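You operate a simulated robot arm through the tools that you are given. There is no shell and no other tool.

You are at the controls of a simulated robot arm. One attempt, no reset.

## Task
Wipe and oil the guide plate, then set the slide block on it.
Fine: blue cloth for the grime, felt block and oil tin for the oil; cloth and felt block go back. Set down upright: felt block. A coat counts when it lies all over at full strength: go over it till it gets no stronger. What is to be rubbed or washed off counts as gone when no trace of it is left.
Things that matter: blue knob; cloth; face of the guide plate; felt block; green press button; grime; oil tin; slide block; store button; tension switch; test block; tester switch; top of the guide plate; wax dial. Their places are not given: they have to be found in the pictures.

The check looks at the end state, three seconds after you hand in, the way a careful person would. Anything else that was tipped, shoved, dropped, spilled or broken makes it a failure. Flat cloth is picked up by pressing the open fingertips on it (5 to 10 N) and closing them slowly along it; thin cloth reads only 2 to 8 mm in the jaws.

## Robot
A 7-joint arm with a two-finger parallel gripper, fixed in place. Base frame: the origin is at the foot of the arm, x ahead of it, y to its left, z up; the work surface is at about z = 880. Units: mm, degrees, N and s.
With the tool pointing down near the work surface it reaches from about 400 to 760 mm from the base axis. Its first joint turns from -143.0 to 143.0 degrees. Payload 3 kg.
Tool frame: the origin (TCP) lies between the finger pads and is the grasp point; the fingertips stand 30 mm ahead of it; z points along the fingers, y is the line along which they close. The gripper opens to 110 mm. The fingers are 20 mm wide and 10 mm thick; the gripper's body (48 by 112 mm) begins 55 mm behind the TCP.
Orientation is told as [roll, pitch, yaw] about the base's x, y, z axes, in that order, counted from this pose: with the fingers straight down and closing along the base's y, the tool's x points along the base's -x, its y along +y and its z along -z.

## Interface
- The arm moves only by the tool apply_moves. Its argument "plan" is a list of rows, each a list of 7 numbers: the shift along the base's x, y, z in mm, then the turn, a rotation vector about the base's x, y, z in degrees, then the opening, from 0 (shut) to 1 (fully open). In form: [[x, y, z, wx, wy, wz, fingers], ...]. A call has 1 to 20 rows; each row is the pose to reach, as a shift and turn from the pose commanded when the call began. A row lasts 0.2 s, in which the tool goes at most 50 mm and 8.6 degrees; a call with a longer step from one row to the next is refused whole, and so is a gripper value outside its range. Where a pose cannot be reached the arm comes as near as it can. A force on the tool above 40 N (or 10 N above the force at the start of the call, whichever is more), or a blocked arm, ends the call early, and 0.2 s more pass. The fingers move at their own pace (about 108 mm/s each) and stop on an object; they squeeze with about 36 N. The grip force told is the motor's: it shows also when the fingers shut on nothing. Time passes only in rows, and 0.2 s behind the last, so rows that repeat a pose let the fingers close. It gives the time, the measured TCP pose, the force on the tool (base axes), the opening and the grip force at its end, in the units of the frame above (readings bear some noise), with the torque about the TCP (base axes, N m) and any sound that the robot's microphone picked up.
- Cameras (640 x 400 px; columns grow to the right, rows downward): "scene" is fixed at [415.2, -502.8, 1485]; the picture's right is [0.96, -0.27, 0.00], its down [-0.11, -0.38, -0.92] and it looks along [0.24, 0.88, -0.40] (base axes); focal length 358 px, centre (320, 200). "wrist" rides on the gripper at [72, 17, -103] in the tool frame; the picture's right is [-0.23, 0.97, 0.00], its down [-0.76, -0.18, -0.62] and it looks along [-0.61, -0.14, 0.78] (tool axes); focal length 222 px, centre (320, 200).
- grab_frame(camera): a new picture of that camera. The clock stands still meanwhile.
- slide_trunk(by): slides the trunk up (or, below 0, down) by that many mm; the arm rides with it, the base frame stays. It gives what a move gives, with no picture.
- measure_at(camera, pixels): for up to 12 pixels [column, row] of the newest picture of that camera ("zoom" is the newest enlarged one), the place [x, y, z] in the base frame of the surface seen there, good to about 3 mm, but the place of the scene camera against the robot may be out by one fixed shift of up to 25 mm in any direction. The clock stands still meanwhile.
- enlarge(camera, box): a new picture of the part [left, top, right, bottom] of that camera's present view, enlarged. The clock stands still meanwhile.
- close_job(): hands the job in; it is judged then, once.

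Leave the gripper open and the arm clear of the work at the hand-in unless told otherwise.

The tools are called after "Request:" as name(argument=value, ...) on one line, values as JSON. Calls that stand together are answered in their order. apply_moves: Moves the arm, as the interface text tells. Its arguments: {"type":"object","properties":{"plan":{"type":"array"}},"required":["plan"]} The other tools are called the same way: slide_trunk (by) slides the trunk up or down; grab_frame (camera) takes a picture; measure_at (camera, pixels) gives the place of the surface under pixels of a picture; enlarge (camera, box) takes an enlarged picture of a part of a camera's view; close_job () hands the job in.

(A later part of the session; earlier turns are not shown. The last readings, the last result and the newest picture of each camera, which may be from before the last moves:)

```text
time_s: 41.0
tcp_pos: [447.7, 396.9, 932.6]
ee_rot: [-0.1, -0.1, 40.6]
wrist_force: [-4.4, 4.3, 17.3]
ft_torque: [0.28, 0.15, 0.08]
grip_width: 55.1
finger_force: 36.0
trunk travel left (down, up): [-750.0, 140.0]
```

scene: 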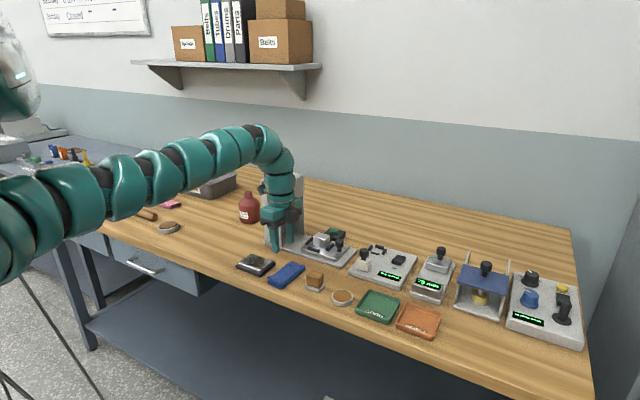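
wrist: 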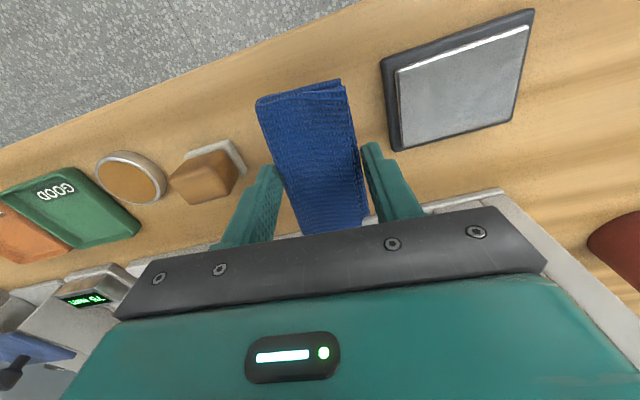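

Good pressing force (17 N). One more set with cross-shifted strokes, then back over the cloth's place to inspect.

Request:
apply_moves(plan=[[6, 5.3, 0, 0, 0, 0, 0.25], [12.6, -2.2, 0, 0, 0, 0, 0.25], [19.2, -9.7, 0, 0, 0, 0, 0.25], [25, -16, 0, 0, 0, 0, 0.25], [12.6, -2.2, 0, 0, 0, 0, 0.25], [0, 12, 0, 0, 0, 0, 0.25], [-10, 22, 0, 0, 0, 0, 0.25], [-18, 18, 0, 0, 0, 0, 0.25], [-24, 13, 0, 0, 0, 0, 0.25], [-16, 4, 0, 0, 0, 0, 0.25], [-6, -6, 0, 0, 0, 0, 0.25], [4, -17, 0, 0, 0, 0, 0.25], [12, -26, 0, 0, 0, 0, 0.25], [3, -12, 0, 0, 0, 0, 0.25], [0, 0, 0, 0, 0, 0, 0.25], [0, 0, 15, 0, 0, 0, 0.25], [15, -14, 30, 0, 0, 0, 0.25], [45, -42, 30, 0, 0, 0, 0.25], [72, -66, 30, 0, 0, 0, 0.25], [80, -72, 30, 0, 0, 0, 0.25]])

Request:
grab_frame(camera="wrist")

Request:
enlarge(camera="wrist", box=[370, 0, 550, 160])

Request:
enlarge(camera="scene", box=[220, 235, 300, 285])

```text
time_s: 45.2
tcp_pos: [529.6, 323.2, 961.3]
ee_rot: [-0.1, 0.0, 40.5]
wrist_force: [0.0, 0.4, -0.4]
ft_torque: [0.0, 0.01, -0.01]
grip_width: 54.7
finger_force: 36.5
trunk travel left (down, up): [-750.0, 140.0]
```

```text
taken
```

wrist: 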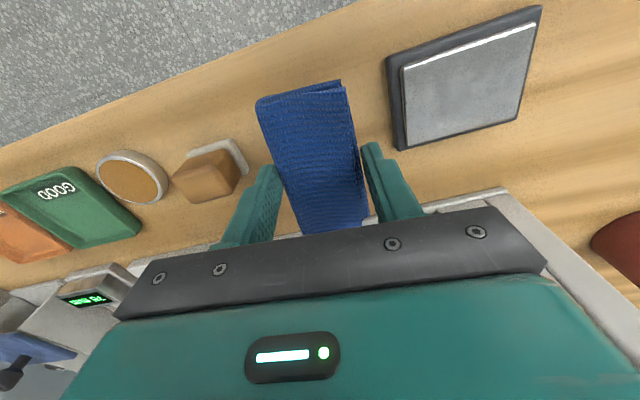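

```text
2.50 times, centred on (460, 80) of wrist
```

zoom: 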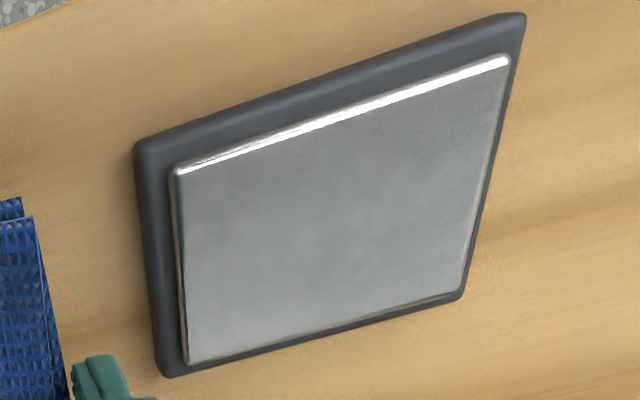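

```text
8.00 times, centred on (260, 260) of scene
```

zoom: 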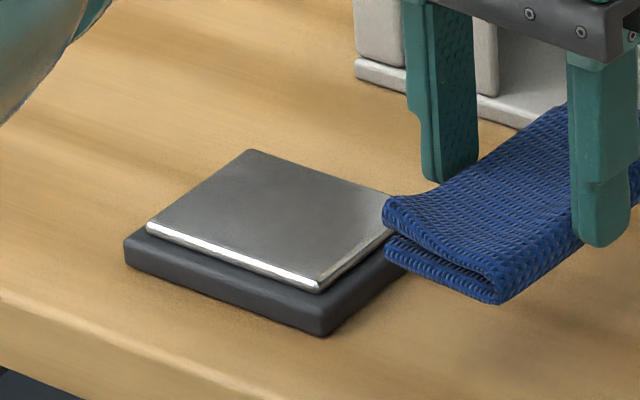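

The face is clean. Now putting the cloth back on its own place: shift (-3,+3) and down to TCP z≈917.

Request:
apply_moves(plan=[[-3, 3, -20, 0, 0, 0, 0.25], [-3, 3, -35, 0, 0, 0, 0.25], [-3, 3, -42, 0, 0, 0, 0.25], [-3, 3, -45, 0, 0, 0, 0.25], [-3, 3, -45, 0, 0, 0, 0.25]])

```text
time_s: 46.4
tcp_pos: [525.9, 329.1, 916.2]
ee_rot: [0.0, 0.1, 40.6]
wrist_force: [-0.8, 0.1, -0.1]
ft_torque: [0.02, 0.02, 0.0]
grip_width: 54.6
finger_force: 35.9
trunk travel left (down, up): [-750.0, 140.0]
```

No contact force yet at 916; lowering 1.5 mm more, then opening gently.

Request:
apply_moves(plan=[[0, 0, -1, 0, 0, 0, 0.25], [0, 0, -1.5, 0, 0, 0, 0.25], [0, 0, -1.5, 0, 0, 0, 0.25]])

```text
time_s: 47.2
tcp_pos: [526.3, 329.2, 915.6]
ee_rot: [0.0, 0.1, 40.5]
wrist_force: [1.0, 0.3, -1.1]
ft_torque: [0.01, -0.02, -0.02]
grip_width: 54.6
finger_force: 35.9
trunk travel left (down, up): [-750.0, 140.0]
```

Request:
apply_moves(plan=[[0, 0, -1, 0, 0, 0, 0.25], [0, 0, -1, 0, 0, 0, 0.25]])

```text
time_s: 47.8
tcp_pos: [527.8, 329.4, 914.7]
ee_rot: [0.0, 0.0, 40.7]
wrist_force: [-0.4, 0.2, 1.9]
ft_torque: [0.06, -0.02, -0.01]
grip_width: 54.4
finger_force: 36.1
trunk travel left (down, up): [-750.0, 140.0]
```

Light contact (1.9 N). Opening to ~66 mm and rising straight up.

Request:
apply_moves(plan=[[0, 0, 0, 0, 0, 0, 0.52], [0, 0, 0, 0, 0, 0, 0.6], [0, 0, 0, 0, 0, 0, 0.6], [0, 0, 15, 0, 0, 0, 0.6], [0, 0, 50, 0, 0, 0, 0.6], [0, 0, 85, 0, 0, 0, 0.6], [0, 0, 85, 0, 0, 0, 0.6]])

Request:
grab_frame(camera="wrist")

Request:
enlarge(camera="scene", box=[220, 220, 380, 320])

```text
time_s: 49.4
tcp_pos: [526.1, 327.6, 999.4]
ee_rot: [0.0, 0.0, 40.6]
wrist_force: [0.8, 0.1, 0.4]
ft_torque: [0.0, -0.03, -0.01]
grip_width: 66.2
finger_force: 0.1
trunk travel left (down, up): [-750.0, 140.0]
```

```text
taken
```

wrist: 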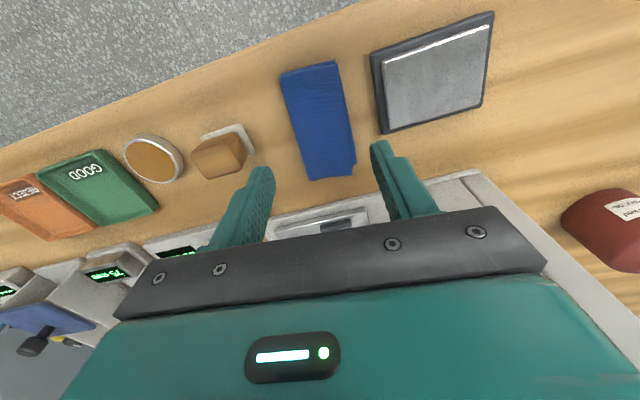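

```text
4.00 times, centred on (300, 270) of scene
```

zoom: 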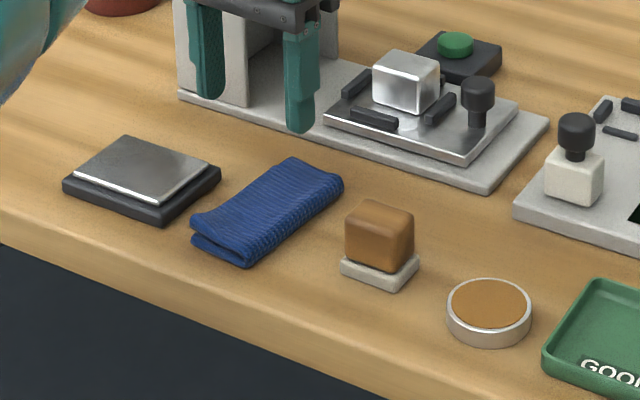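

The cloth is back in place and the plate unmoved. Next the felt block: moving above it at about (583,264), same height, to look and measure.

Request:
apply_moves(plan=[[20, -22, 5, 0, 0, 0, 0.6], [40, -45, 5, 0, 0, 0, 0.6], [57, -63, 5, 0, 0, 0, 0.6], [57, -63, 5, 0, 0, 0, 0.6]])

Request:
grab_frame(camera="wrist")

Request:
enlarge(camera="wrist", box=[180, 40, 400, 200])

```text
time_s: 50.4
tcp_pos: [581.5, 266.5, 1005.5]
ee_rot: [-0.1, 0.0, 40.6]
wrist_force: [-0.6, 0.3, -0.3]
ft_torque: [0.0, -0.03, -0.02]
grip_width: 66.0
finger_force: 0.0
trunk travel left (down, up): [-750.0, 140.0]
```

```text
taken
```

wrist: 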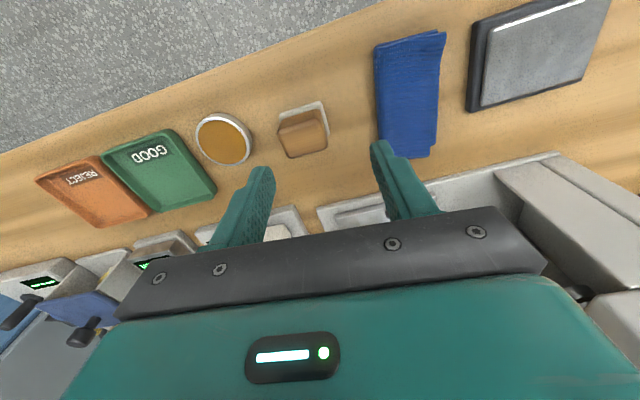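

```text
2.50 times, centred on (290, 120) of wrist
```

zoom: 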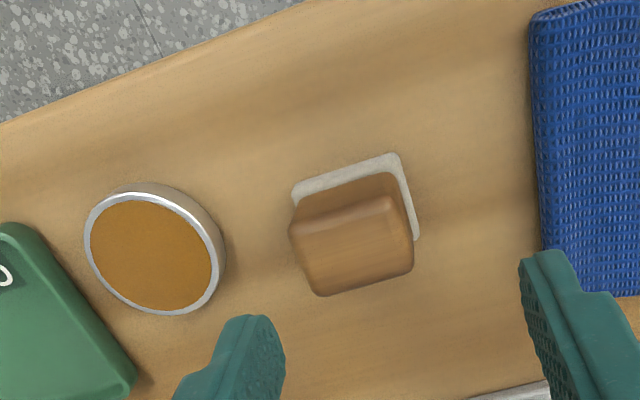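

Measuring the felt block (pad corners and block top) and the tin's rim in the enlarged picture.

Request:
measure_at(camera="zoom", pixels=[[296, 190], [393, 158], [415, 233], [345, 180], [295, 235], [388, 202], [409, 268], [322, 290], [350, 245], [380, 180], [407, 215], [300, 215]])

Request:
measure_at(camera="zoom", pixels=[[88, 245], [219, 260], [140, 197], [172, 310], [150, 252], [120, 215], [190, 290], [120, 290], [195, 225], [230, 230], [60, 300], [250, 300]])

```text
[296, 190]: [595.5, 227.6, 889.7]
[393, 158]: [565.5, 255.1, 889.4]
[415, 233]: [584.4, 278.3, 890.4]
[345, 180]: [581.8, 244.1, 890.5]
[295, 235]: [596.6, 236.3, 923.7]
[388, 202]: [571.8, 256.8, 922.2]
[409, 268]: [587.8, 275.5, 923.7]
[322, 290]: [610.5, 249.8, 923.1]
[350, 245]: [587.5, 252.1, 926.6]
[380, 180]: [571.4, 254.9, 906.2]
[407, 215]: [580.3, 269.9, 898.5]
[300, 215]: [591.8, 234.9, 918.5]
```

```text
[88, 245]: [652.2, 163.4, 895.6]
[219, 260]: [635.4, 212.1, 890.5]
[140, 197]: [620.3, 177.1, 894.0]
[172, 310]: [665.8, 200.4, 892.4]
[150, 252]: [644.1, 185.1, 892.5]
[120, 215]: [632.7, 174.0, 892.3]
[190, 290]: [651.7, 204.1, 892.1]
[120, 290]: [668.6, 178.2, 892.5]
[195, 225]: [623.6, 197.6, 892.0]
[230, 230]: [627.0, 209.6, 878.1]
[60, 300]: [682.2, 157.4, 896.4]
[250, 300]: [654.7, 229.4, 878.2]
```

Felt block: wooden top centre ≈(592,254.5), ~34x26 mm, z 890–925, on a felt pad ~41x35 mm below z 890. Tin: centre ≈(644,188), rim z≈894, oil surface z≈892. Moving over the block centre and down to TCP z≈925 so tips stay above the pad.

Request:
apply_moves(plan=[[9.5, -11, 0, 0, 0, 0, 0.55], [9.5, -11, -30, 0, 0, 0, 0.55], [9.5, -11, -60, 0, 0, 0, 0.55], [9.5, -11, -60, 0, 0, 0, 0.55]])

Request:
grab_frame(camera="wrist")

Request:
enlarge(camera="wrist", box=[200, 80, 440, 230])

```text
time_s: 51.4
tcp_pos: [592.1, 255.4, 945.5]
ee_rot: [0.0, 0.0, 40.6]
wrist_force: [0.3, 0.4, 0.0]
ft_torque: [0.03, -0.05, -0.03]
grip_width: 60.6
finger_force: 0.1
trunk travel left (down, up): [-750.0, 140.0]
```

```text
taken
```

wrist: 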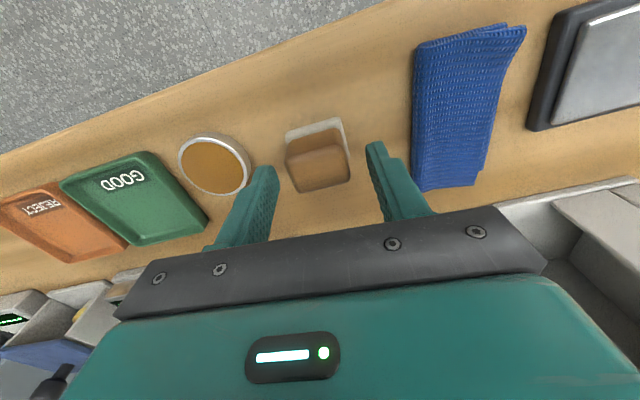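

```text
2.67 times, centred on (320, 155) of wrist
```

zoom: 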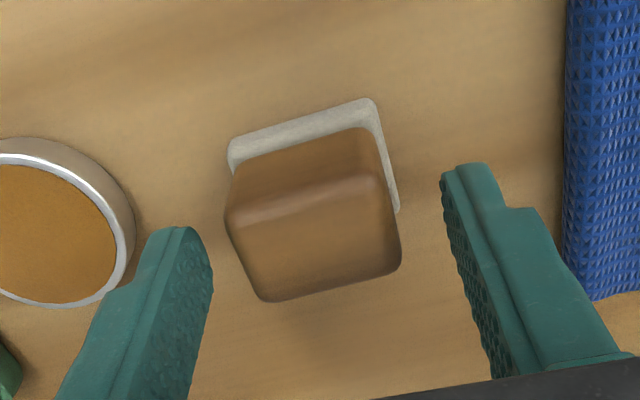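

The block is centred between the fingers. Lowering 20 mm and closing on it.

Request:
apply_moves(plan=[[0, 0, -12, 0, 0, 0, 0.55], [0, 0, -19, 0, 0, 0, 0.55], [0, 0, -19, 0, 0, 0, 0.45], [0, 0, -19, 0, 0, 0, 0.4], [0, 0, -19, 0, 0, 0, 0.36], [0, 0, -19, 0, 0, 0, 0.32], [0, 0, -19, 0, 0, 0, 0.28], [0, 0, -19, 0, 0, 0, 0.24], [0, 0, -19, 0, 0, 0, 0.2], [0, 0, -19, 0, 0, 0, 0.2]])

Request:
grab_frame(camera="wrist")

```text
time_s: 53.6
tcp_pos: [592.9, 255.2, 926.3]
ee_rot: [0.1, 0.0, 40.6]
wrist_force: [0.3, 0.5, 0.3]
ft_torque: [-0.02, 0.01, 0.0]
grip_width: 39.0
finger_force: 35.9
trunk travel left (down, up): [-750.0, 140.0]
```

```text
taken
```

wrist: 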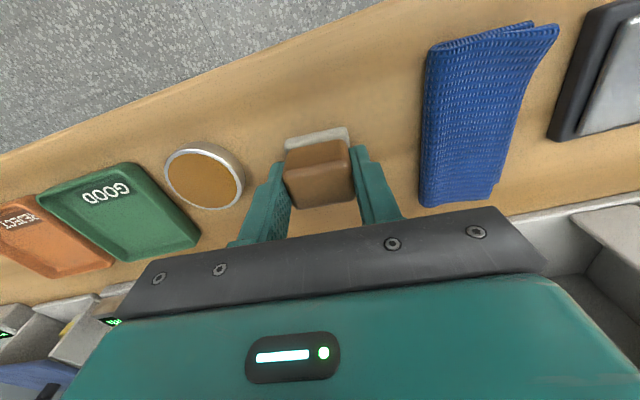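

Held at 39 mm, 36 N (place: TCP ≈(592.5,255,926.3)). Lifting 45 mm and checking.

Request:
apply_moves(plan=[[0, 0, 10, 0, 0, 0, 0.2], [0, 0, 30, 0, 0, 0, 0.2], [0, 0, 45, 0, 0, 0, 0.2], [0, 0, 45, 0, 0, 0, 0.2]])

Request:
grab_frame(camera="wrist")

Request:
enlarge(camera="scene", box=[260, 220, 420, 320])

```text
time_s: 54.6
tcp_pos: [591.1, 255.7, 971.5]
ee_rot: [0.0, 0.0, 40.6]
wrist_force: [0.8, -0.4, -0.6]
ft_torque: [0.01, 0.02, -0.01]
grip_width: 39.3
finger_force: 36.2
trunk travel left (down, up): [-750.0, 140.0]
```

```text
taken
```

wrist: 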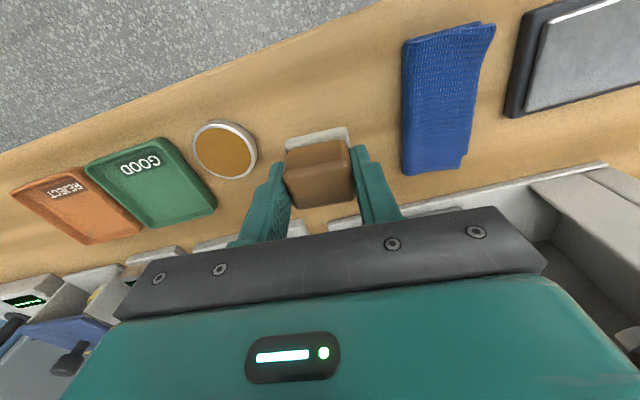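

```text
4.00 times, centred on (340, 270) of scene
```

zoom: 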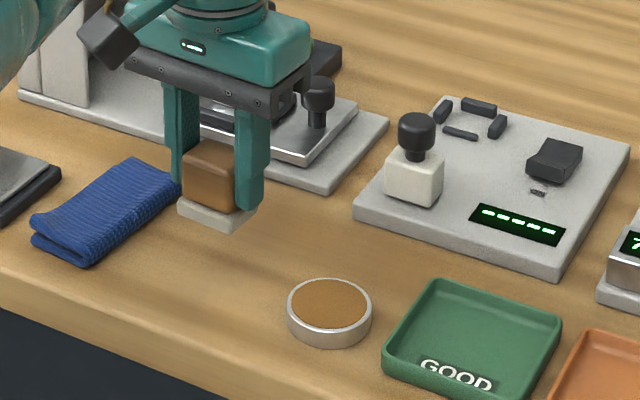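

The felt block hangs upright. Moving over the tin centre (644,188) and down to z≈948.

Request:
apply_moves(plan=[[26, -33, 0, 0, 0, 0, 0.2], [52, -67, 0, 0, 0, 0, 0.2], [52, -67, -12, 0, 0, 0, 0.2], [52, -67, -23, 0, 0, 0, 0.2], [52, -67, -23, 0, 0, 0, 0.2]])

Request:
grab_frame(camera="wrist")

Request:
enlarge(camera="scene", box=[280, 240, 420, 330])

```text
time_s: 55.8
tcp_pos: [646.9, 188.9, 947.2]
ee_rot: [0.0, 0.0, 40.7]
wrist_force: [0.1, -0.1, -0.4]
ft_torque: [-0.02, 0.04, -0.02]
grip_width: 39.1
finger_force: 35.8
trunk travel left (down, up): [-750.0, 140.0]
```

```text
taken
```

wrist: 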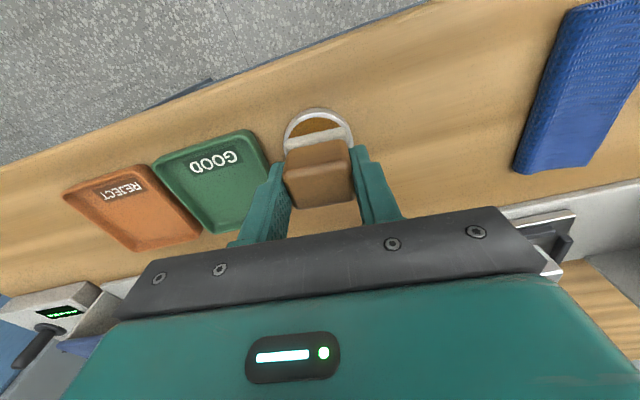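

```text
4.44 times, centred on (350, 285) of scene
```

zoom: 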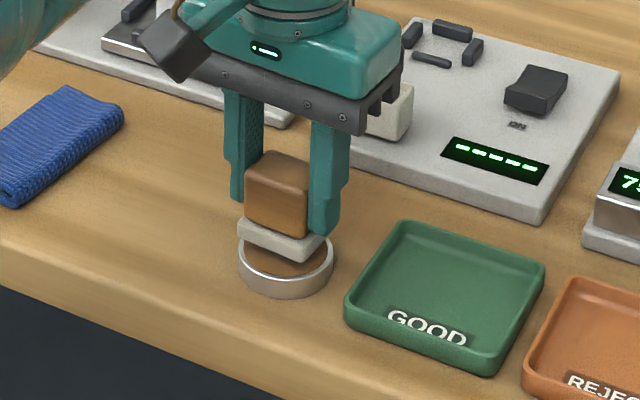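

The pad is over the tin. Lowering in small steps to contact.

Request:
apply_moves(plan=[[0, 0, -3, 0, 0, 0, 0.2], [0, 0, -6, 0, 0, 0, 0.2], [0, 0, -6, 0, 0, 0, 0.2]])

```text
time_s: 56.6
tcp_pos: [645.7, 187.6, 940.8]
ee_rot: [0.0, 0.0, 40.5]
wrist_force: [-0.2, 0.5, -0.4]
ft_torque: [0.01, 0.0, 0.0]
grip_width: 39.1
finger_force: 36.3
trunk travel left (down, up): [-750.0, 140.0]
```

Request:
apply_moves(plan=[[0, 0, -1.5, 0, 0, 0, 0.2], [0, 0, -2.5, 0, 0, 0, 0.2], [0, 0, -2.5, 0, 0, 0, 0.2]])

```text
time_s: 57.4
tcp_pos: [646.1, 187.3, 940.2]
ee_rot: [-0.1, -0.2, 40.6]
wrist_force: [4.3, -0.2, 16.8]
ft_torque: [-0.09, -0.1, -0.02]
grip_width: 39.0
finger_force: 36.1
trunk travel left (down, up): [-750.0, 140.0]
```

Contact with 16.8 N. Easing 0.8 mm and dwelling a second to soak up oil.

Request:
apply_moves(plan=[[0, 0, 0.8, 0, 0, 0, 0.2], [0, 0, 0.8, 0, 0, 0, 0.2], [0, 0, 0.8, 0, 0, 0, 0.2], [0, 0, 0.8, 0, 0, 0, 0.2], [0, 0, 0.8, 0, 0, 0, 0.2]])

Request:
enlarge(camera="scene", box=[280, 240, 420, 330])

```text
time_s: 58.6
tcp_pos: [644.2, 189.1, 940.4]
ee_rot: [0.0, -0.2, 40.7]
wrist_force: [4.9, -1.6, 14.9]
ft_torque: [-0.03, -0.22, 0.01]
grip_width: 39.2
finger_force: 36.0
trunk travel left (down, up): [-750.0, 140.0]
```

```text
4.44 times, centred on (350, 285) of scene
```

zoom: 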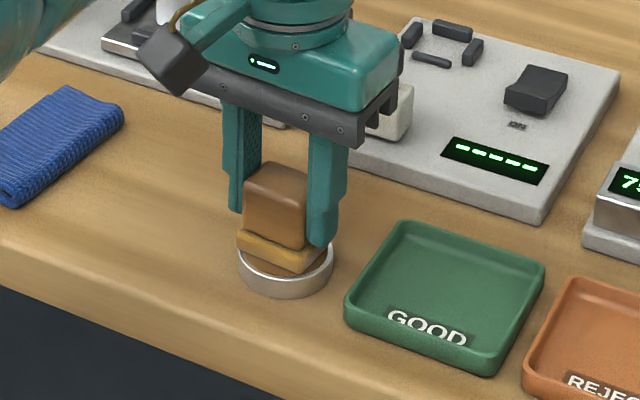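

The felt has turned amber: it's loaded with oil. Lifting and carrying it to the plate centre at z≈985.

Request:
apply_moves(plan=[[0, 0, 10, 0, 0, 0, 0.2], [0, 0, 30, 0, 0, 0, 0.2], [0, 0, 45, 0, 0, 0, 0.2], [-28, 30, 45, 0, 0, 0, 0.2], [-56, 60, 45, 0, 0, 0, 0.2], [-84, 90, 45, 0, 0, 0, 0.2], [-112, 120, 45, 0, 0, 0, 0.2], [-140, 150, 45, 0, 0, 0, 0.2], [-168, 180, 45, 0, 0, 0, 0.2], [-195, 210, 45, 0, 0, 0, 0.2], [-195, 210, 45, 0, 0, 0, 0.2], [-195, 210, 45, 0, 0, 0, 0.2]])

Request:
grab_frame(camera="wrist")

Request:
grab_frame(camera="scene")

```text
time_s: 61.2
tcp_pos: [446.0, 401.1, 984.1]
ee_rot: [0.0, -0.1, 40.6]
wrist_force: [-0.2, 0.3, -0.6]
ft_torque: [-0.02, 0.0, 0.0]
grip_width: 39.0
finger_force: 35.6
trunk travel left (down, up): [-750.0, 140.0]
```

```text
taken
```

wrist: 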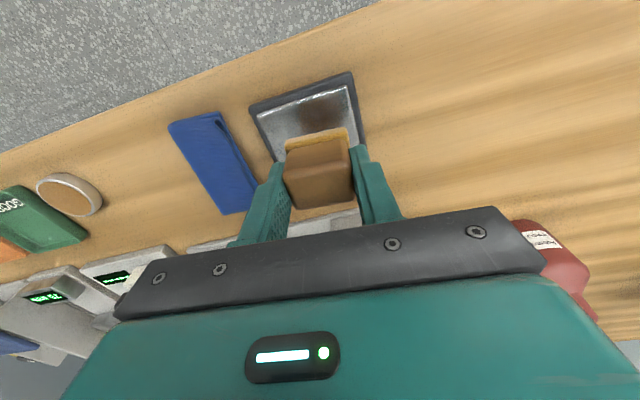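

```text
taken
```

scene: 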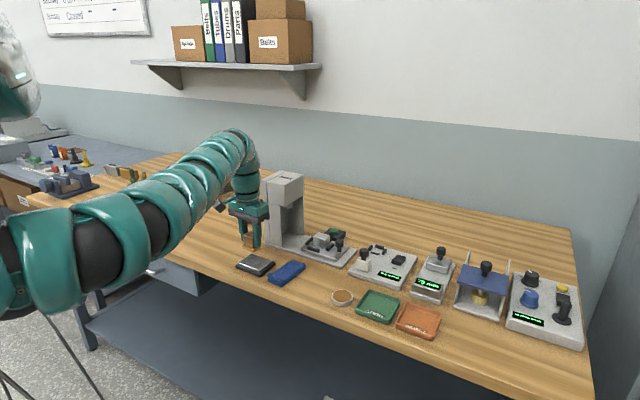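

The felt is above the plate centre. Lowering toward the face (contact expected at TCP z≈944).

Request:
apply_moves(plan=[[0, 0, -18, 0, 0, 0, 0.2], [0, 0, -32, 0, 0, 0, 0.2], [0, 0, -37, 0, 0, 0, 0.2], [0, 0, -37, 0, 0, 0, 0.2]])

```text
time_s: 62.2
tcp_pos: [449.0, 398.8, 946.3]
ee_rot: [0.1, 0.0, 40.5]
wrist_force: [-0.2, -0.4, -0.4]
ft_torque: [0.03, -0.01, 0.0]
grip_width: 39.0
finger_force: 35.9
trunk travel left (down, up): [-750.0, 140.0]
```

Request:
apply_moves(plan=[[0, 0, -1.5, 0, 0, 0, 0.2], [0, 0, -2.5, 0, 0, 0, 0.2], [0, 0, -2.5, 0, 0, 0, 0.2]])

```text
time_s: 63.0
tcp_pos: [449.0, 399.1, 943.4]
ee_rot: [0.0, -0.1, 40.5]
wrist_force: [-0.7, -0.6, -0.9]
ft_torque: [-0.02, 0.01, 0.01]
grip_width: 38.8
finger_force: 36.0
trunk travel left (down, up): [-750.0, 140.0]
```

Request:
apply_moves(plan=[[0, 0, -1, 0, 0, 0, 0.2], [0, 0, -1.8, 0, 0, 0, 0.2], [0, 0, -1.8, 0, 0, 0, 0.2]])

```text
time_s: 63.8
tcp_pos: [448.6, 398.3, 944.1]
ee_rot: [0.0, -0.1, 40.6]
wrist_force: [-0.2, 1.7, 3.6]
ft_torque: [0.01, -0.03, -0.02]
grip_width: 38.8
finger_force: 35.9
trunk travel left (down, up): [-750.0, 140.0]
```

Contact 3.6 N. Pressing 0.6 mm more and rubbing a raster over the whole face (±22 mm along, ±11 mm across).

Request:
apply_moves(plan=[[0, 0, -0.6, 0, 0, 0, 0.2], [8.2, -8.8, -0.6, 0, 0, 0, 0.2], [15, -16, -0.6, 0, 0, 0, 0.2], [8.2, -8.8, -0.6, 0, 0, 0, 0.2], [0, 0, -0.6, 0, 0, 0, 0.2], [-8.2, 8.8, -0.6, 0, 0, 0, 0.2], [-15, 16, -0.6, 0, 0, 0, 0.2], [-7, 23.5, -0.6, 0, 0, 0, 0.2], [-0.2, 16.3, -0.6, 0, 0, 0, 0.2], [8, 7.5, -0.6, 0, 0, 0, 0.2], [16.2, -1.3, -0.6, 0, 0, 0, 0.2], [23, -8.5, -0.6, 0, 0, 0, 0.2], [15, -16, -0.6, 0, 0, 0, 0.2], [7, -23.5, -0.6, 0, 0, 0, 0.2], [0.2, -16.3, -0.6, 0, 0, 0, 0.2], [-8, -7.5, -0.6, 0, 0, 0, 0.2], [-16.2, 1.3, -0.6, 0, 0, 0, 0.2], [-23, 8.5, -0.6, 0, 0, 0, 0.2], [-15, 16, -0.6, 0, 0, 0, 0.2], [0, 0, -0.6, 0, 0, 0, 0.2]])

Request:
grab_frame(camera="wrist")

Request:
enlarge(camera="scene", box=[210, 225, 310, 290])

```text
time_s: 68.0
tcp_pos: [450.3, 399.1, 943.6]
ee_rot: [0.1, -0.1, 40.5]
wrist_force: [1.0, 0.5, 9.4]
ft_torque: [0.03, -0.03, 0.11]
grip_width: 39.1
finger_force: 35.7
trunk travel left (down, up): [-750.0, 140.0]
```

```text
taken
```

wrist: 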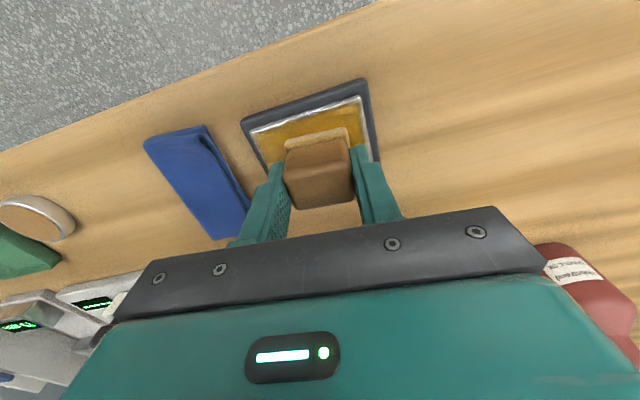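

```text
6.15 times, centred on (260, 258) of scene
```

zoom: 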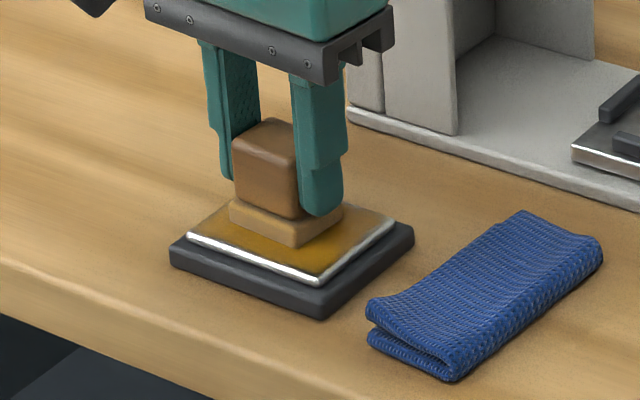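

The face turned amber and the pad has paled (oil used up). Lifting and heading back to the tin for another load, looking at the plate on the way.

Request:
apply_moves(plan=[[0, 0, 15, 0, 0, 0, 0.2], [0, 0, 40, 0, 0, 0, 0.2], [28, -30, 42, 0, 0, 0, 0.2], [56, -60, 42, 0, 0, 0, 0.2], [84, -90, 42, 0, 0, 0, 0.2], [112, -120, 42, 0, 0, 0, 0.2], [112, -120, 42, 0, 0, 0, 0.2]])

Request:
enlarge(camera="scene", box=[220, 235, 300, 285])

Request:
grab_frame(camera="wrist")

Request:
enlarge(camera="wrist", box=[400, 0, 640, 160])

```text
time_s: 69.6
tcp_pos: [561.4, 278.9, 984.9]
ee_rot: [0.0, 0.0, 40.6]
wrist_force: [-0.2, 0.3, -0.7]
ft_torque: [-0.01, -0.04, 0.0]
grip_width: 38.9
finger_force: 35.6
trunk travel left (down, up): [-750.0, 140.0]
```

```text
8.00 times, centred on (260, 260) of scene
```

zoom: 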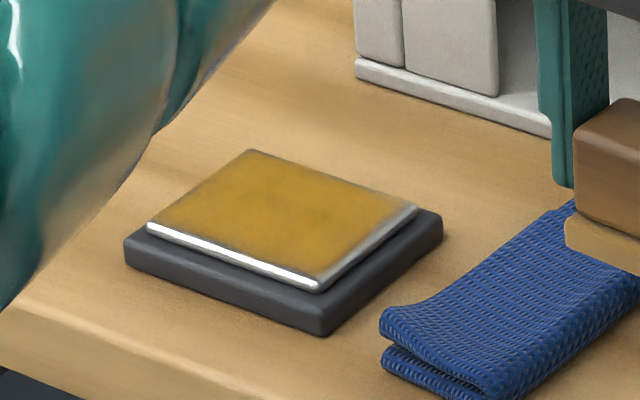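

```text
taken
```

wrist: 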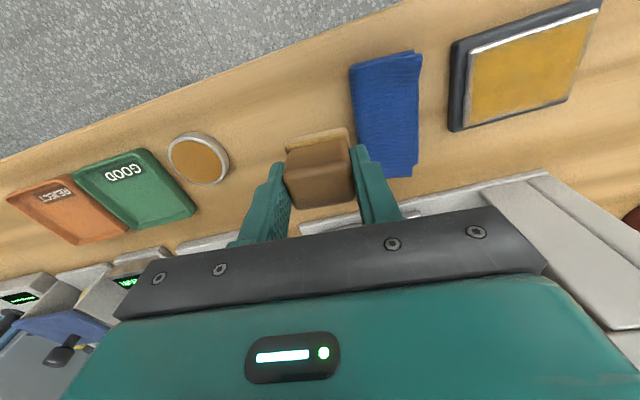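

```text
2.50 times, centred on (520, 80) of wrist
```

zoom: 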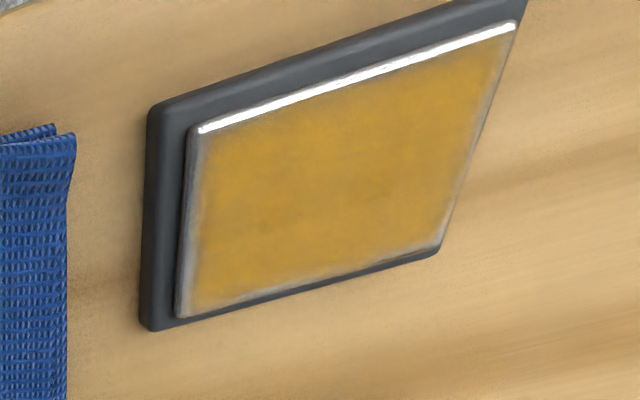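

The coat covers nearly everything but thins out at the edges, most at the end next to the cloth. Measuring the face corners and coat edges to widen the strokes correctly.

Request:
measure_at(camera="zoom", pixels=[[203, 140], [510, 38], [440, 245], [183, 312], [340, 185], [160, 115], [152, 320], [438, 256], [205, 220], [475, 140], [320, 275], [350, 90]])

```text
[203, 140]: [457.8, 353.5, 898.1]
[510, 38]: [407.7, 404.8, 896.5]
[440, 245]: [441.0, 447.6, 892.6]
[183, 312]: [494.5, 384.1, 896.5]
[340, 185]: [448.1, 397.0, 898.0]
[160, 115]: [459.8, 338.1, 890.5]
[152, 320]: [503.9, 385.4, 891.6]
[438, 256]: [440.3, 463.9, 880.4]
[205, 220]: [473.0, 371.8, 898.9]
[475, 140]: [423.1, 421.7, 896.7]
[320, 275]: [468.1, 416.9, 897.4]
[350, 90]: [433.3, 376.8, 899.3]
```

Face centre ≈(450.4,397.2), ~73x49 mm. Going on to the tin for a second load: shift (+83,-91), then down.

Request:
apply_moves(plan=[[28, -30, 0, 0, 0, 0, 0.2], [56, -60, 0, 0, 0, 0, 0.2], [83, -90, 0, 0, 0, 0, 0.2], [83, -90, -20, 0, 0, 0, 0.2], [83, -90, -38, 0, 0, 0, 0.2], [83, -90, -42, 0, 0, 0, 0.2], [83, -90, -42, 0, 0, 0, 0.2]])

Request:
enlarge(camera="scene", box=[280, 240, 420, 330])

```text
time_s: 71.2
tcp_pos: [645.8, 188.7, 942.9]
ee_rot: [-0.1, 0.0, 40.6]
wrist_force: [-0.3, -0.2, 0.5]
ft_torque: [-0.02, 0.05, -0.03]
grip_width: 38.9
finger_force: 36.0
trunk travel left (down, up): [-750.0, 140.0]
```

```text
4.44 times, centred on (350, 285) of scene
```

zoom: 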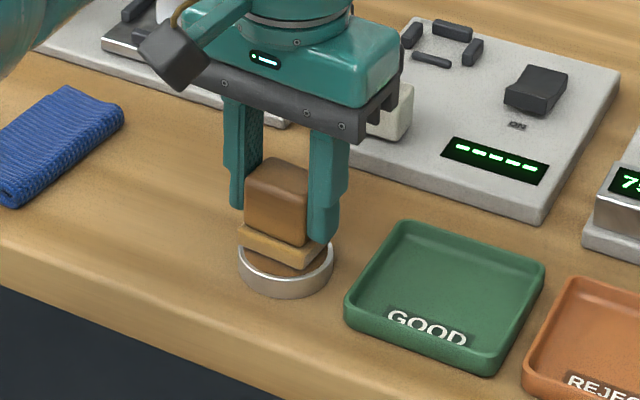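

Above the tin, no contact yet. Lowering 3.5 mm and dwelling.

Request:
apply_moves(plan=[[0, 0, -2, 0, 0, 0, 0.2], [0, 0, -3.5, 0, 0, 0, 0.2], [0, 0, -3.5, 0, 0, 0, 0.2], [0, 0, -3.5, 0, 0, 0, 0.2], [0, 0, -3.5, 0, 0, 0, 0.2], [0, 0, -3.5, 0, 0, 0, 0.2]])

Request:
enlarge(camera="scene", box=[280, 240, 420, 330])

```text
time_s: 72.6
tcp_pos: [643.8, 188.7, 939.7]
ee_rot: [-0.1, -0.2, 40.6]
wrist_force: [7.3, 0.5, 25.0]
ft_torque: [0.0, -0.18, 0.02]
grip_width: 39.2
finger_force: 36.5
trunk travel left (down, up): [-750.0, 140.0]
```

```text
4.44 times, centred on (350, 285) of scene
```

zoom: 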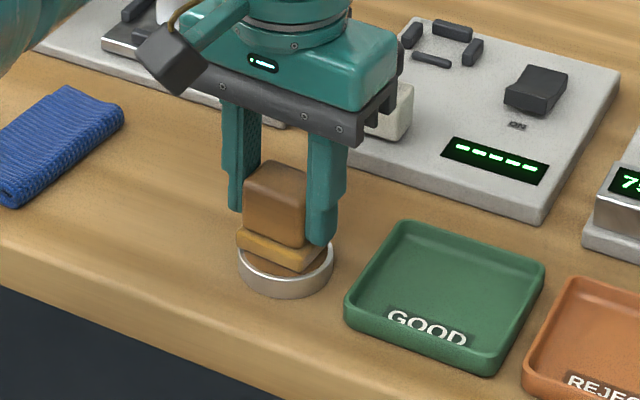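

The pad is reloaded. Carrying it back to the plate centre.

Request:
apply_moves(plan=[[0, 0, 15, 0, 0, 0, 0.2], [0, 0, 48, 0, 0, 0, 0.2], [-28, 30, 48, 0, 0, 0, 0.2], [-56, 60, 48, 0, 0, 0, 0.2], [-84, 90, 48, 0, 0, 0, 0.2], [-112, 120, 48, 0, 0, 0, 0.2], [-140, 150, 48, 0, 0, 0, 0.2], [-168, 180, 48, 0, 0, 0, 0.2], [-194, 209.5, 48, 0, 0, 0, 0.2], [-194, 209.5, 48, 0, 0, 0, 0.2], [-194, 209.5, 25, 0, 0, 0, 0.2], [-194, 209.5, 7, 0, 0, 0, 0.2], [-194, 209.5, 7, 0, 0, 0, 0.2]])

```text
time_s: 75.4
tcp_pos: [452.0, 395.9, 943.4]
ee_rot: [0.0, -0.1, 40.6]
wrist_force: [-0.6, -0.4, -0.5]
ft_torque: [0.0, -0.02, 0.02]
grip_width: 39.0
finger_force: 36.2
trunk travel left (down, up): [-750.0, 140.0]
```

Request:
apply_moves(plan=[[0, 0, -1.2, 0, 0, 0, 0.2], [0, 0, -2.2, 0, 0, 0, 0.2], [0, 0, -2.2, 0, 0, 0, 0.2]])

```text
time_s: 76.2
tcp_pos: [452.2, 396.9, 944.0]
ee_rot: [0.0, -0.1, 40.6]
wrist_force: [-0.4, 0.0, 9.6]
ft_torque: [-0.01, -0.01, 0.0]
grip_width: 39.0
finger_force: 36.2
trunk travel left (down, up): [-750.0, 140.0]
```

9.6 N on the face. Rubbing around the perimeter and through the middle with wider strokes.

Request:
apply_moves(plan=[[8.5, -9.2, -0.2, 0, 0, 0, 0.2], [16.9, -18.4, -0.2, 0, 0, 0, 0.2], [27.3, -9.0, -0.2, 0, 0, 0, 0.2], [18.9, 0.2, -0.2, 0, 0, 0, 0.2], [10.4, 9.4, -0.2, 0, 0, 0, 0.2], [1, 19.7, -0.2, 0, 0, 0, 0.2], [-8.5, 30, -0.2, 0, 0, 0, 0.2], [-18.9, 20.6, -0.2, 0, 0, 0, 0.2], [-29.3, 11.2, -0.2, 0, 0, 0, 0.2], [-19.9, 0.9, -0.2, 0, 0, 0, 0.2], [-10.4, -9.4, -0.2, 0, 0, 0, 0.2], [-2, -18.6, -0.2, 0, 0, 0, 0.2], [6.5, -27.8, -0.2, 0, 0, 0, 0.2], [16.9, -18.4, -0.2, 0, 0, 0, 0.2], [8.5, -9.2, -0.2, 0, 0, 0, 0.2], [0, 0, -0.2, 0, 0, 0, 0.2], [-9.45, 10.3, -0.2, 0, 0, 0, 0.2], [-18.9, 20.6, -0.2, 0, 0, 0, 0.2], [-9.45, 10.3, -0.2, 0, 0, 0, 0.2], [0, 0, -0.2, 0, 0, 0, 0.2]])

Request:
enlarge(camera="scene", box=[210, 225, 310, 290])

```text
time_s: 80.4
tcp_pos: [450.3, 397.7, 943.6]
ee_rot: [0.1, 0.0, 40.5]
wrist_force: [-0.5, 0.7, 5.5]
ft_torque: [0.07, 0.02, 0.0]
grip_width: 38.9
finger_force: 35.9
out of reach, approached as far as the arm can: row 7
trunk travel left (down, up): [-750.0, 140.0]
```

```text
6.15 times, centred on (260, 258) of scene
```

zoom: 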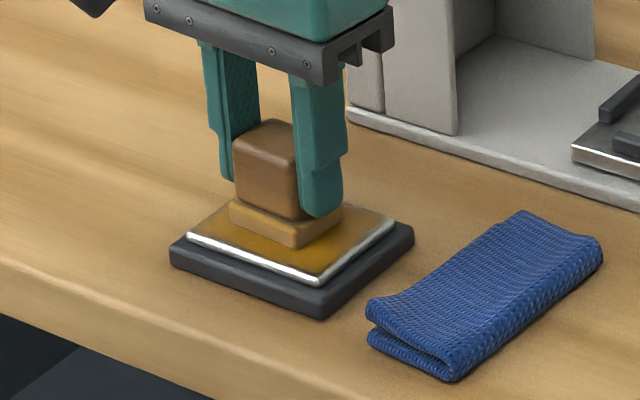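

Row 7 (one corner) was slightly out of reach. Lifting and moving aside toward the tin to see the coat.

Request:
apply_moves(plan=[[0, 0, 15, 0, 0, 0, 0.2], [0, 0, 40, 0, 0, 0, 0.2], [28, -30, 42, 0, 0, 0, 0.2], [56, -60, 42, 0, 0, 0, 0.2], [84, -90, 42, 0, 0, 0, 0.2], [112, -120, 42, 0, 0, 0, 0.2], [112, -120, 42, 0, 0, 0, 0.2]])

Request:
enlarge(camera="scene", box=[220, 235, 300, 285])

Request:
enlarge(camera="wrist", box=[420, 0, 620, 140])

```text
time_s: 82.0
tcp_pos: [562.8, 278.0, 983.4]
ee_rot: [0.0, 0.1, 40.5]
wrist_force: [-0.5, -0.3, 0.6]
ft_torque: [-0.02, -0.04, -0.01]
grip_width: 39.1
finger_force: 36.6
trunk travel left (down, up): [-750.0, 140.0]
```

```text
8.00 times, centred on (260, 260) of scene
```

zoom: 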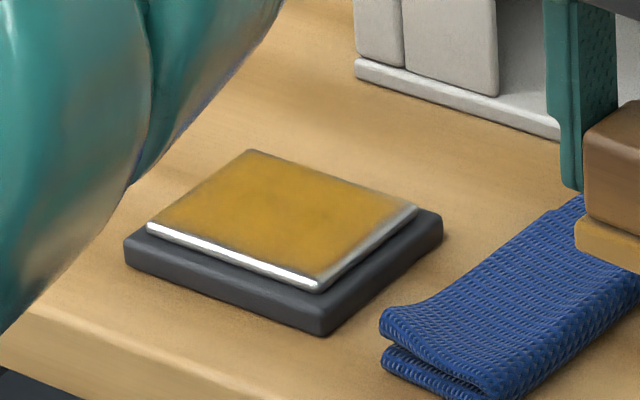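

```text
2.86 times, centred on (520, 70) of wrist
```

zoom: 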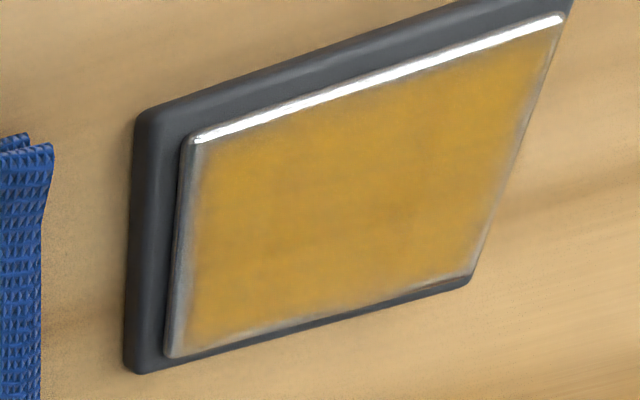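

Coat is stronger; only a thin paler band along the edges. I'll reload and do more passes with strokes reaching farther over the edges. Going to the tin, dwelling, and back above the plate in one call.

Request:
apply_moves(plan=[[28, -30, 0, 0, 0, 0, 0.2], [56, -60, 0, 0, 0, 0, 0.2], [82, -90, 0, 0, 0, 0, 0.2], [82, -90, -20, 0, 0, 0, 0.2], [82, -90, -38, 0, 0, 0, 0.2], [82, -90, -42, 0, 0, 0, 0.2], [82, -90, -43.5, 0, 0, 0, 0.2], [82, -90, -43.5, 0, 0, 0, 0.2], [82, -90, -43.5, 0, 0, 0, 0.2], [82, -90, -43.5, 0, 0, 0, 0.2], [82, -90, -20, 0, 0, 0, 0.2], [82, -90, 0, 0, 0, 0, 0.2], [56, -60, 0, 0, 0, 0, 0.2], [28, -30, 0, 0, 0, 0, 0.2], [0, 0, 0, 0, 0, 0, 0.2], [-28, 30, 0, 0, 0, 0, 0.2], [-56, 60, 0, 0, 0, 0, 0.2], [-84, 90, 0, 0, 0, 0, 0.2], [-112, 120, 0, 0, 0, 0, 0.2], [-112, 120, 0, 0, 0, 0, 0.2]])

Request:
enlarge(camera="scene", box=[210, 200, 370, 310])

```text
time_s: 86.2
tcp_pos: [448.9, 395.5, 988.8]
ee_rot: [0.1, 0.0, 40.5]
wrist_force: [0.6, 0.4, 0.8]
ft_torque: [0.03, -0.01, 0.03]
grip_width: 39.0
finger_force: 36.1
trunk travel left (down, up): [-750.0, 140.0]
```

```text
3.64 times, centred on (290, 255) of scene
```

zoom: 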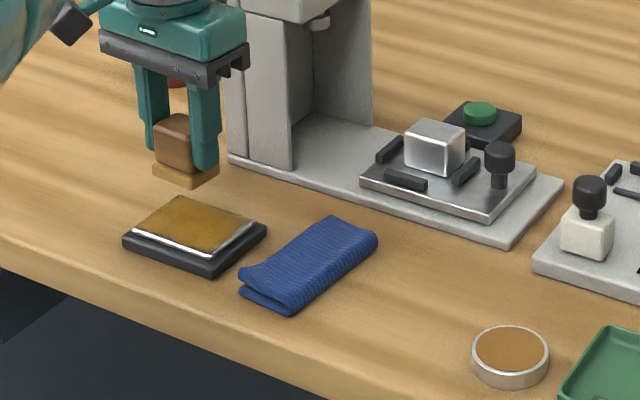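

The pad is loaded again. Settling and descending towards the face.

Request:
apply_moves(plan=[[0, 0, 0, 0, 0, 0, 0.2], [0, 0, -20, 0, 0, 0, 0.2], [0, 0, -36, 0, 0, 0, 0.2], [0, 0, -36, 0, 0, 0, 0.2]])

```text
time_s: 87.2
tcp_pos: [450.3, 396.7, 951.2]
ee_rot: [-0.1, 0.0, 40.6]
wrist_force: [0.3, 0.1, -0.7]
ft_torque: [-0.01, -0.01, -0.01]
grip_width: 38.9
finger_force: 35.5
trunk travel left (down, up): [-750.0, 140.0]
```

Request:
apply_moves(plan=[[0, 0, -5, 0, 0, 0, 0.2], [0, 0, -8.5, 0, 0, 0, 0.2], [0, 0, -8.5, 0, 0, 0, 0.2]])

```text
time_s: 88.0
tcp_pos: [450.4, 397.9, 943.8]
ee_rot: [0.1, -0.3, 40.6]
wrist_force: [1.4, 1.0, 12.3]
ft_torque: [0.0, -0.06, -0.02]
grip_width: 38.9
finger_force: 35.5
trunk travel left (down, up): [-750.0, 140.0]
```

12.3 N. Perimeter pass with wider reach (±31 along, ±16 across), then the middle.

Request:
apply_moves(plan=[[10.5, -11.4, 0.2, 0, 0, 0, 0.2], [20.9, -22.8, 0.2, 0, 0, 0, 0.2], [32.8, -12.1, 0.2, 0, 0, 0, 0.2], [22.4, -0.7, 0.2, 0, 0, 0, 0.2], [11.9, 10.7, 0.2, 0, 0, 0, 0.2], [1.4, 22.1, 0.2, 0, 0, 0, 0.2], [-8, 32, 0.2, 0, 0, 0, 0.2], [-20.9, 22.8, 0.2, 0, 0, 0, 0.2], [-32.8, 12.1, 0.2, 0, 0, 0, 0.2], [-22.4, 0.7, 0.2, 0, 0, 0, 0.2], [-11.9, -10.7, 0.2, 0, 0, 0, 0.2], [-1.4, -22.1, 0.2, 0, 0, 0, 0.2], [9, -33.5, 0.2, 0, 0, 0, 0.2], [20.9, -22.8, 0.2, 0, 0, 0, 0.2], [10.5, -11.4, 0.2, 0, 0, 0, 0.2], [0, 0, 0.2, 0, 0, 0, 0.2], [-10.5, 11.4, 0.2, 0, 0, 0, 0.2], [-20.9, 22.8, 0.2, 0, 0, 0, 0.2], [-10.5, 11.4, 0.2, 0, 0, 0, 0.2], [0, 0, 0.2, 0, 0, 0, 0.2]])

```text
time_s: 92.2
tcp_pos: [451.2, 398.0, 940.9]
ee_rot: [0.0, 0.0, 40.6]
wrist_force: [-0.4, 1.0, 12.1]
ft_torque: [0.08, 0.04, 0.02]
grip_width: 39.2
finger_force: 35.7
out of reach, approached as far as the arm can: row 6, 7
trunk travel left (down, up): [-750.0, 140.0]
```

The height is now 940.9 at the same force, so the block may have slid up ~3 mm in the fingers. Lifting off aside to look at the coat and the grip.

Request:
apply_moves(plan=[[0, 0, 15, 0, 0, 0, 0.2], [0, 0, 40, 0, 0, 0, 0.2], [28, -30, 45, 0, 0, 0, 0.2], [56, -60, 45, 0, 0, 0, 0.2], [84, -90, 45, 0, 0, 0, 0.2], [112, -120, 45, 0, 0, 0, 0.2], [112, -120, 45, 0, 0, 0, 0.2]])

Request:
enlarge(camera="scene", box=[220, 225, 340, 300])

Request:
enlarge(camera="wrist", box=[420, 0, 620, 140])

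Request:
enlarge(camera="wrist", box=[220, 80, 440, 240])

```text
time_s: 93.8
tcp_pos: [564.5, 278.1, 987.2]
ee_rot: [0.0, 0.0, 40.5]
wrist_force: [1.4, -0.5, -1.0]
ft_torque: [-0.02, -0.01, -0.03]
grip_width: 39.1
finger_force: 36.3
trunk travel left (down, up): [-750.0, 140.0]
```

```text
5.33 times, centred on (280, 262) of scene
```

zoom: 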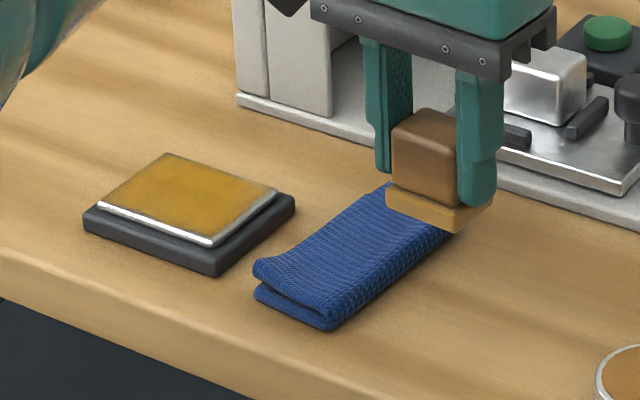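

```text
2.86 times, centred on (520, 70) of wrist
```

zoom: 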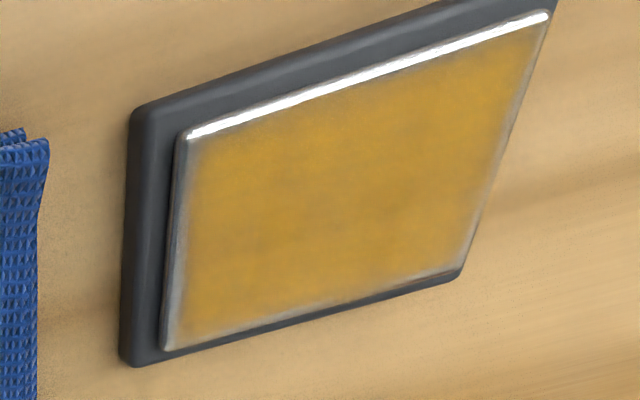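

```text
2.50 times, centred on (330, 160) of wrist
```

zoom: 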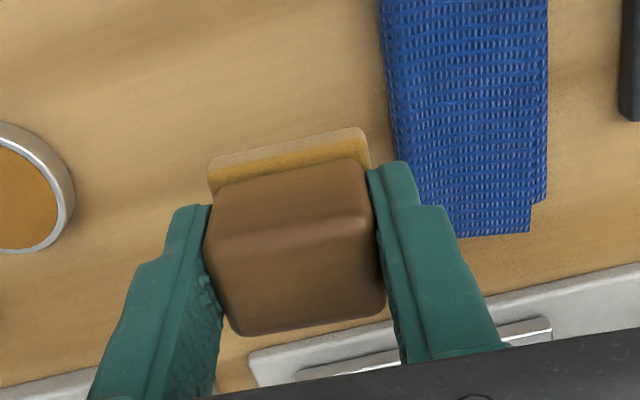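

The coat is nearly full, still slightly pale at the very edges. Another load: going to the tin, approaching gently as the block now sits ~3 mm higher in the jaws.

Request:
apply_moves(plan=[[28, -30, 0, 0, 0, 0, 0.2], [56, -60, 0, 0, 0, 0, 0.2], [81, -90, 0, 0, 0, 0, 0.2], [81, -90, -20, 0, 0, 0, 0.2], [81, -90, -40, 0, 0, 0, 0.2], [81, -90, -47, 0, 0, 0, 0.2], [81, -90, -47, 0, 0, 0, 0.2]])

```text
time_s: 95.4
tcp_pos: [643.7, 187.5, 939.7]
ee_rot: [0.0, 0.1, 40.6]
wrist_force: [-0.4, 0.0, 0.0]
ft_torque: [0.0, 0.02, -0.01]
grip_width: 39.1
finger_force: 36.3
trunk travel left (down, up): [-750.0, 140.0]
```

Request:
apply_moves(plan=[[0, 0, -1.5, 0, 0, 0, 0.2], [0, 0, -3, 0, 0, 0, 0.2], [0, 0, -3, 0, 0, 0, 0.2]])

```text
time_s: 96.2
tcp_pos: [644.3, 186.5, 938.7]
ee_rot: [0.1, -0.3, 40.6]
wrist_force: [-0.3, 0.7, 14.1]
ft_torque: [-0.07, 0.06, 0.01]
grip_width: 38.9
finger_force: 36.0
trunk travel left (down, up): [-750.0, 140.0]
```

Contact 14 N; dwelling 0.8 s, then lifting and going to the plate.

Request:
apply_moves(plan=[[0, 0, 0, 0, 0, 0, 0.2], [0, 0, 0, 0, 0, 0, 0.2], [0, 0, 0, 0, 0, 0, 0.2], [0, 0, 0, 0, 0, 0, 0.2], [0, 0, 20, 0, 0, 0, 0.2], [0, 0, 48, 0, 0, 0, 0.2], [-28, 30, 48, 0, 0, 0, 0.2], [-56, 60, 48, 0, 0, 0, 0.2], [-84, 90, 48, 0, 0, 0, 0.2], [-112, 120, 48, 0, 0, 0, 0.2], [-140, 150, 48, 0, 0, 0, 0.2], [-168, 180, 48, 0, 0, 0, 0.2], [-193.5, 210, 48, 0, 0, 0, 0.2], [-193.5, 210, 48, 0, 0, 0, 0.2], [-193.5, 210, 25, 0, 0, 0, 0.2], [-193.5, 210, 9, 0, 0, 0, 0.2], [-193.5, 210, 9, 0, 0, 0, 0.2]])

```text
time_s: 99.8
tcp_pos: [450.3, 397.7, 944.6]
ee_rot: [0.0, -0.1, 40.6]
wrist_force: [-0.8, 0.1, -1.0]
ft_torque: [-0.03, 0.03, 0.03]
grip_width: 39.1
finger_force: 36.2
trunk travel left (down, up): [-750.0, 140.0]
```

Request:
apply_moves(plan=[[0, 0, -2, 0, 0, 0, 0.2], [0, 0, -4, 0, 0, 0, 0.2], [0, 0, -4, 0, 0, 0, 0.2]])

```text
time_s: 100.6
tcp_pos: [449.1, 397.5, 941.8]
ee_rot: [0.0, -0.1, 40.5]
wrist_force: [-0.7, 0.0, 3.8]
ft_torque: [0.0, 0.01, 0.02]
grip_width: 39.1
finger_force: 35.6
trunk travel left (down, up): [-750.0, 140.0]
```

3.8 N; pressing 0.5 mm more and making an edge-focused pass (avoiding the unreachable corner position).

Request:
apply_moves(plan=[[10.5, -11.4, -0.5, 0, 0, 0, 0.2], [20.9, -22.8, -0.5, 0, 0, 0, 0.2], [32.8, -12.1, -0.5, 0, 0, 0, 0.2], [20.9, -22.8, -0.5, 0, 0, 0, 0.2], [9, -33.5, -0.5, 0, 0, 0, 0.2], [-1.4, -22.1, -0.5, 0, 0, 0, 0.2], [-11.9, -10.7, -0.5, 0, 0, 0, 0.2], [-22.4, 0.7, -0.5, 0, 0, 0, 0.2], [-32.8, 12.1, -0.5, 0, 0, 0, 0.2], [-20.9, 22.8, -0.5, 0, 0, 0, 0.2], [-12.2, 28.1, -0.5, 0, 0, 0, 0.2], [-20.9, 22.8, -0.5, 0, 0, 0, 0.2], [-10.3, 21.7, -0.5, 0, 0, 0, 0.2], [-1, 18, -0.5, 0, 0, 0, 0.2], [9, 9, -0.5, 0, 0, 0, 0.2], [22.4, -0.7, -0.5, 0, 0, 0, 0.2], [10.5, -11.4, -0.5, 0, 0, 0, 0.2], [0, 0, -0.5, 0, 0, 0, 0.2], [-10.5, 11.4, -0.5, 0, 0, 0, 0.2], [0, 0, -0.5, 0, 0, 0, 0.2]])

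```text
time_s: 104.8
tcp_pos: [447.9, 397.7, 941.0]
ee_rot: [0.1, 0.0, 40.7]
wrist_force: [-4.1, 3.6, 11.8]
ft_torque: [0.16, 0.12, 0.03]
grip_width: 39.2
finger_force: 36.1
trunk travel left (down, up): [-750.0, 140.0]
```

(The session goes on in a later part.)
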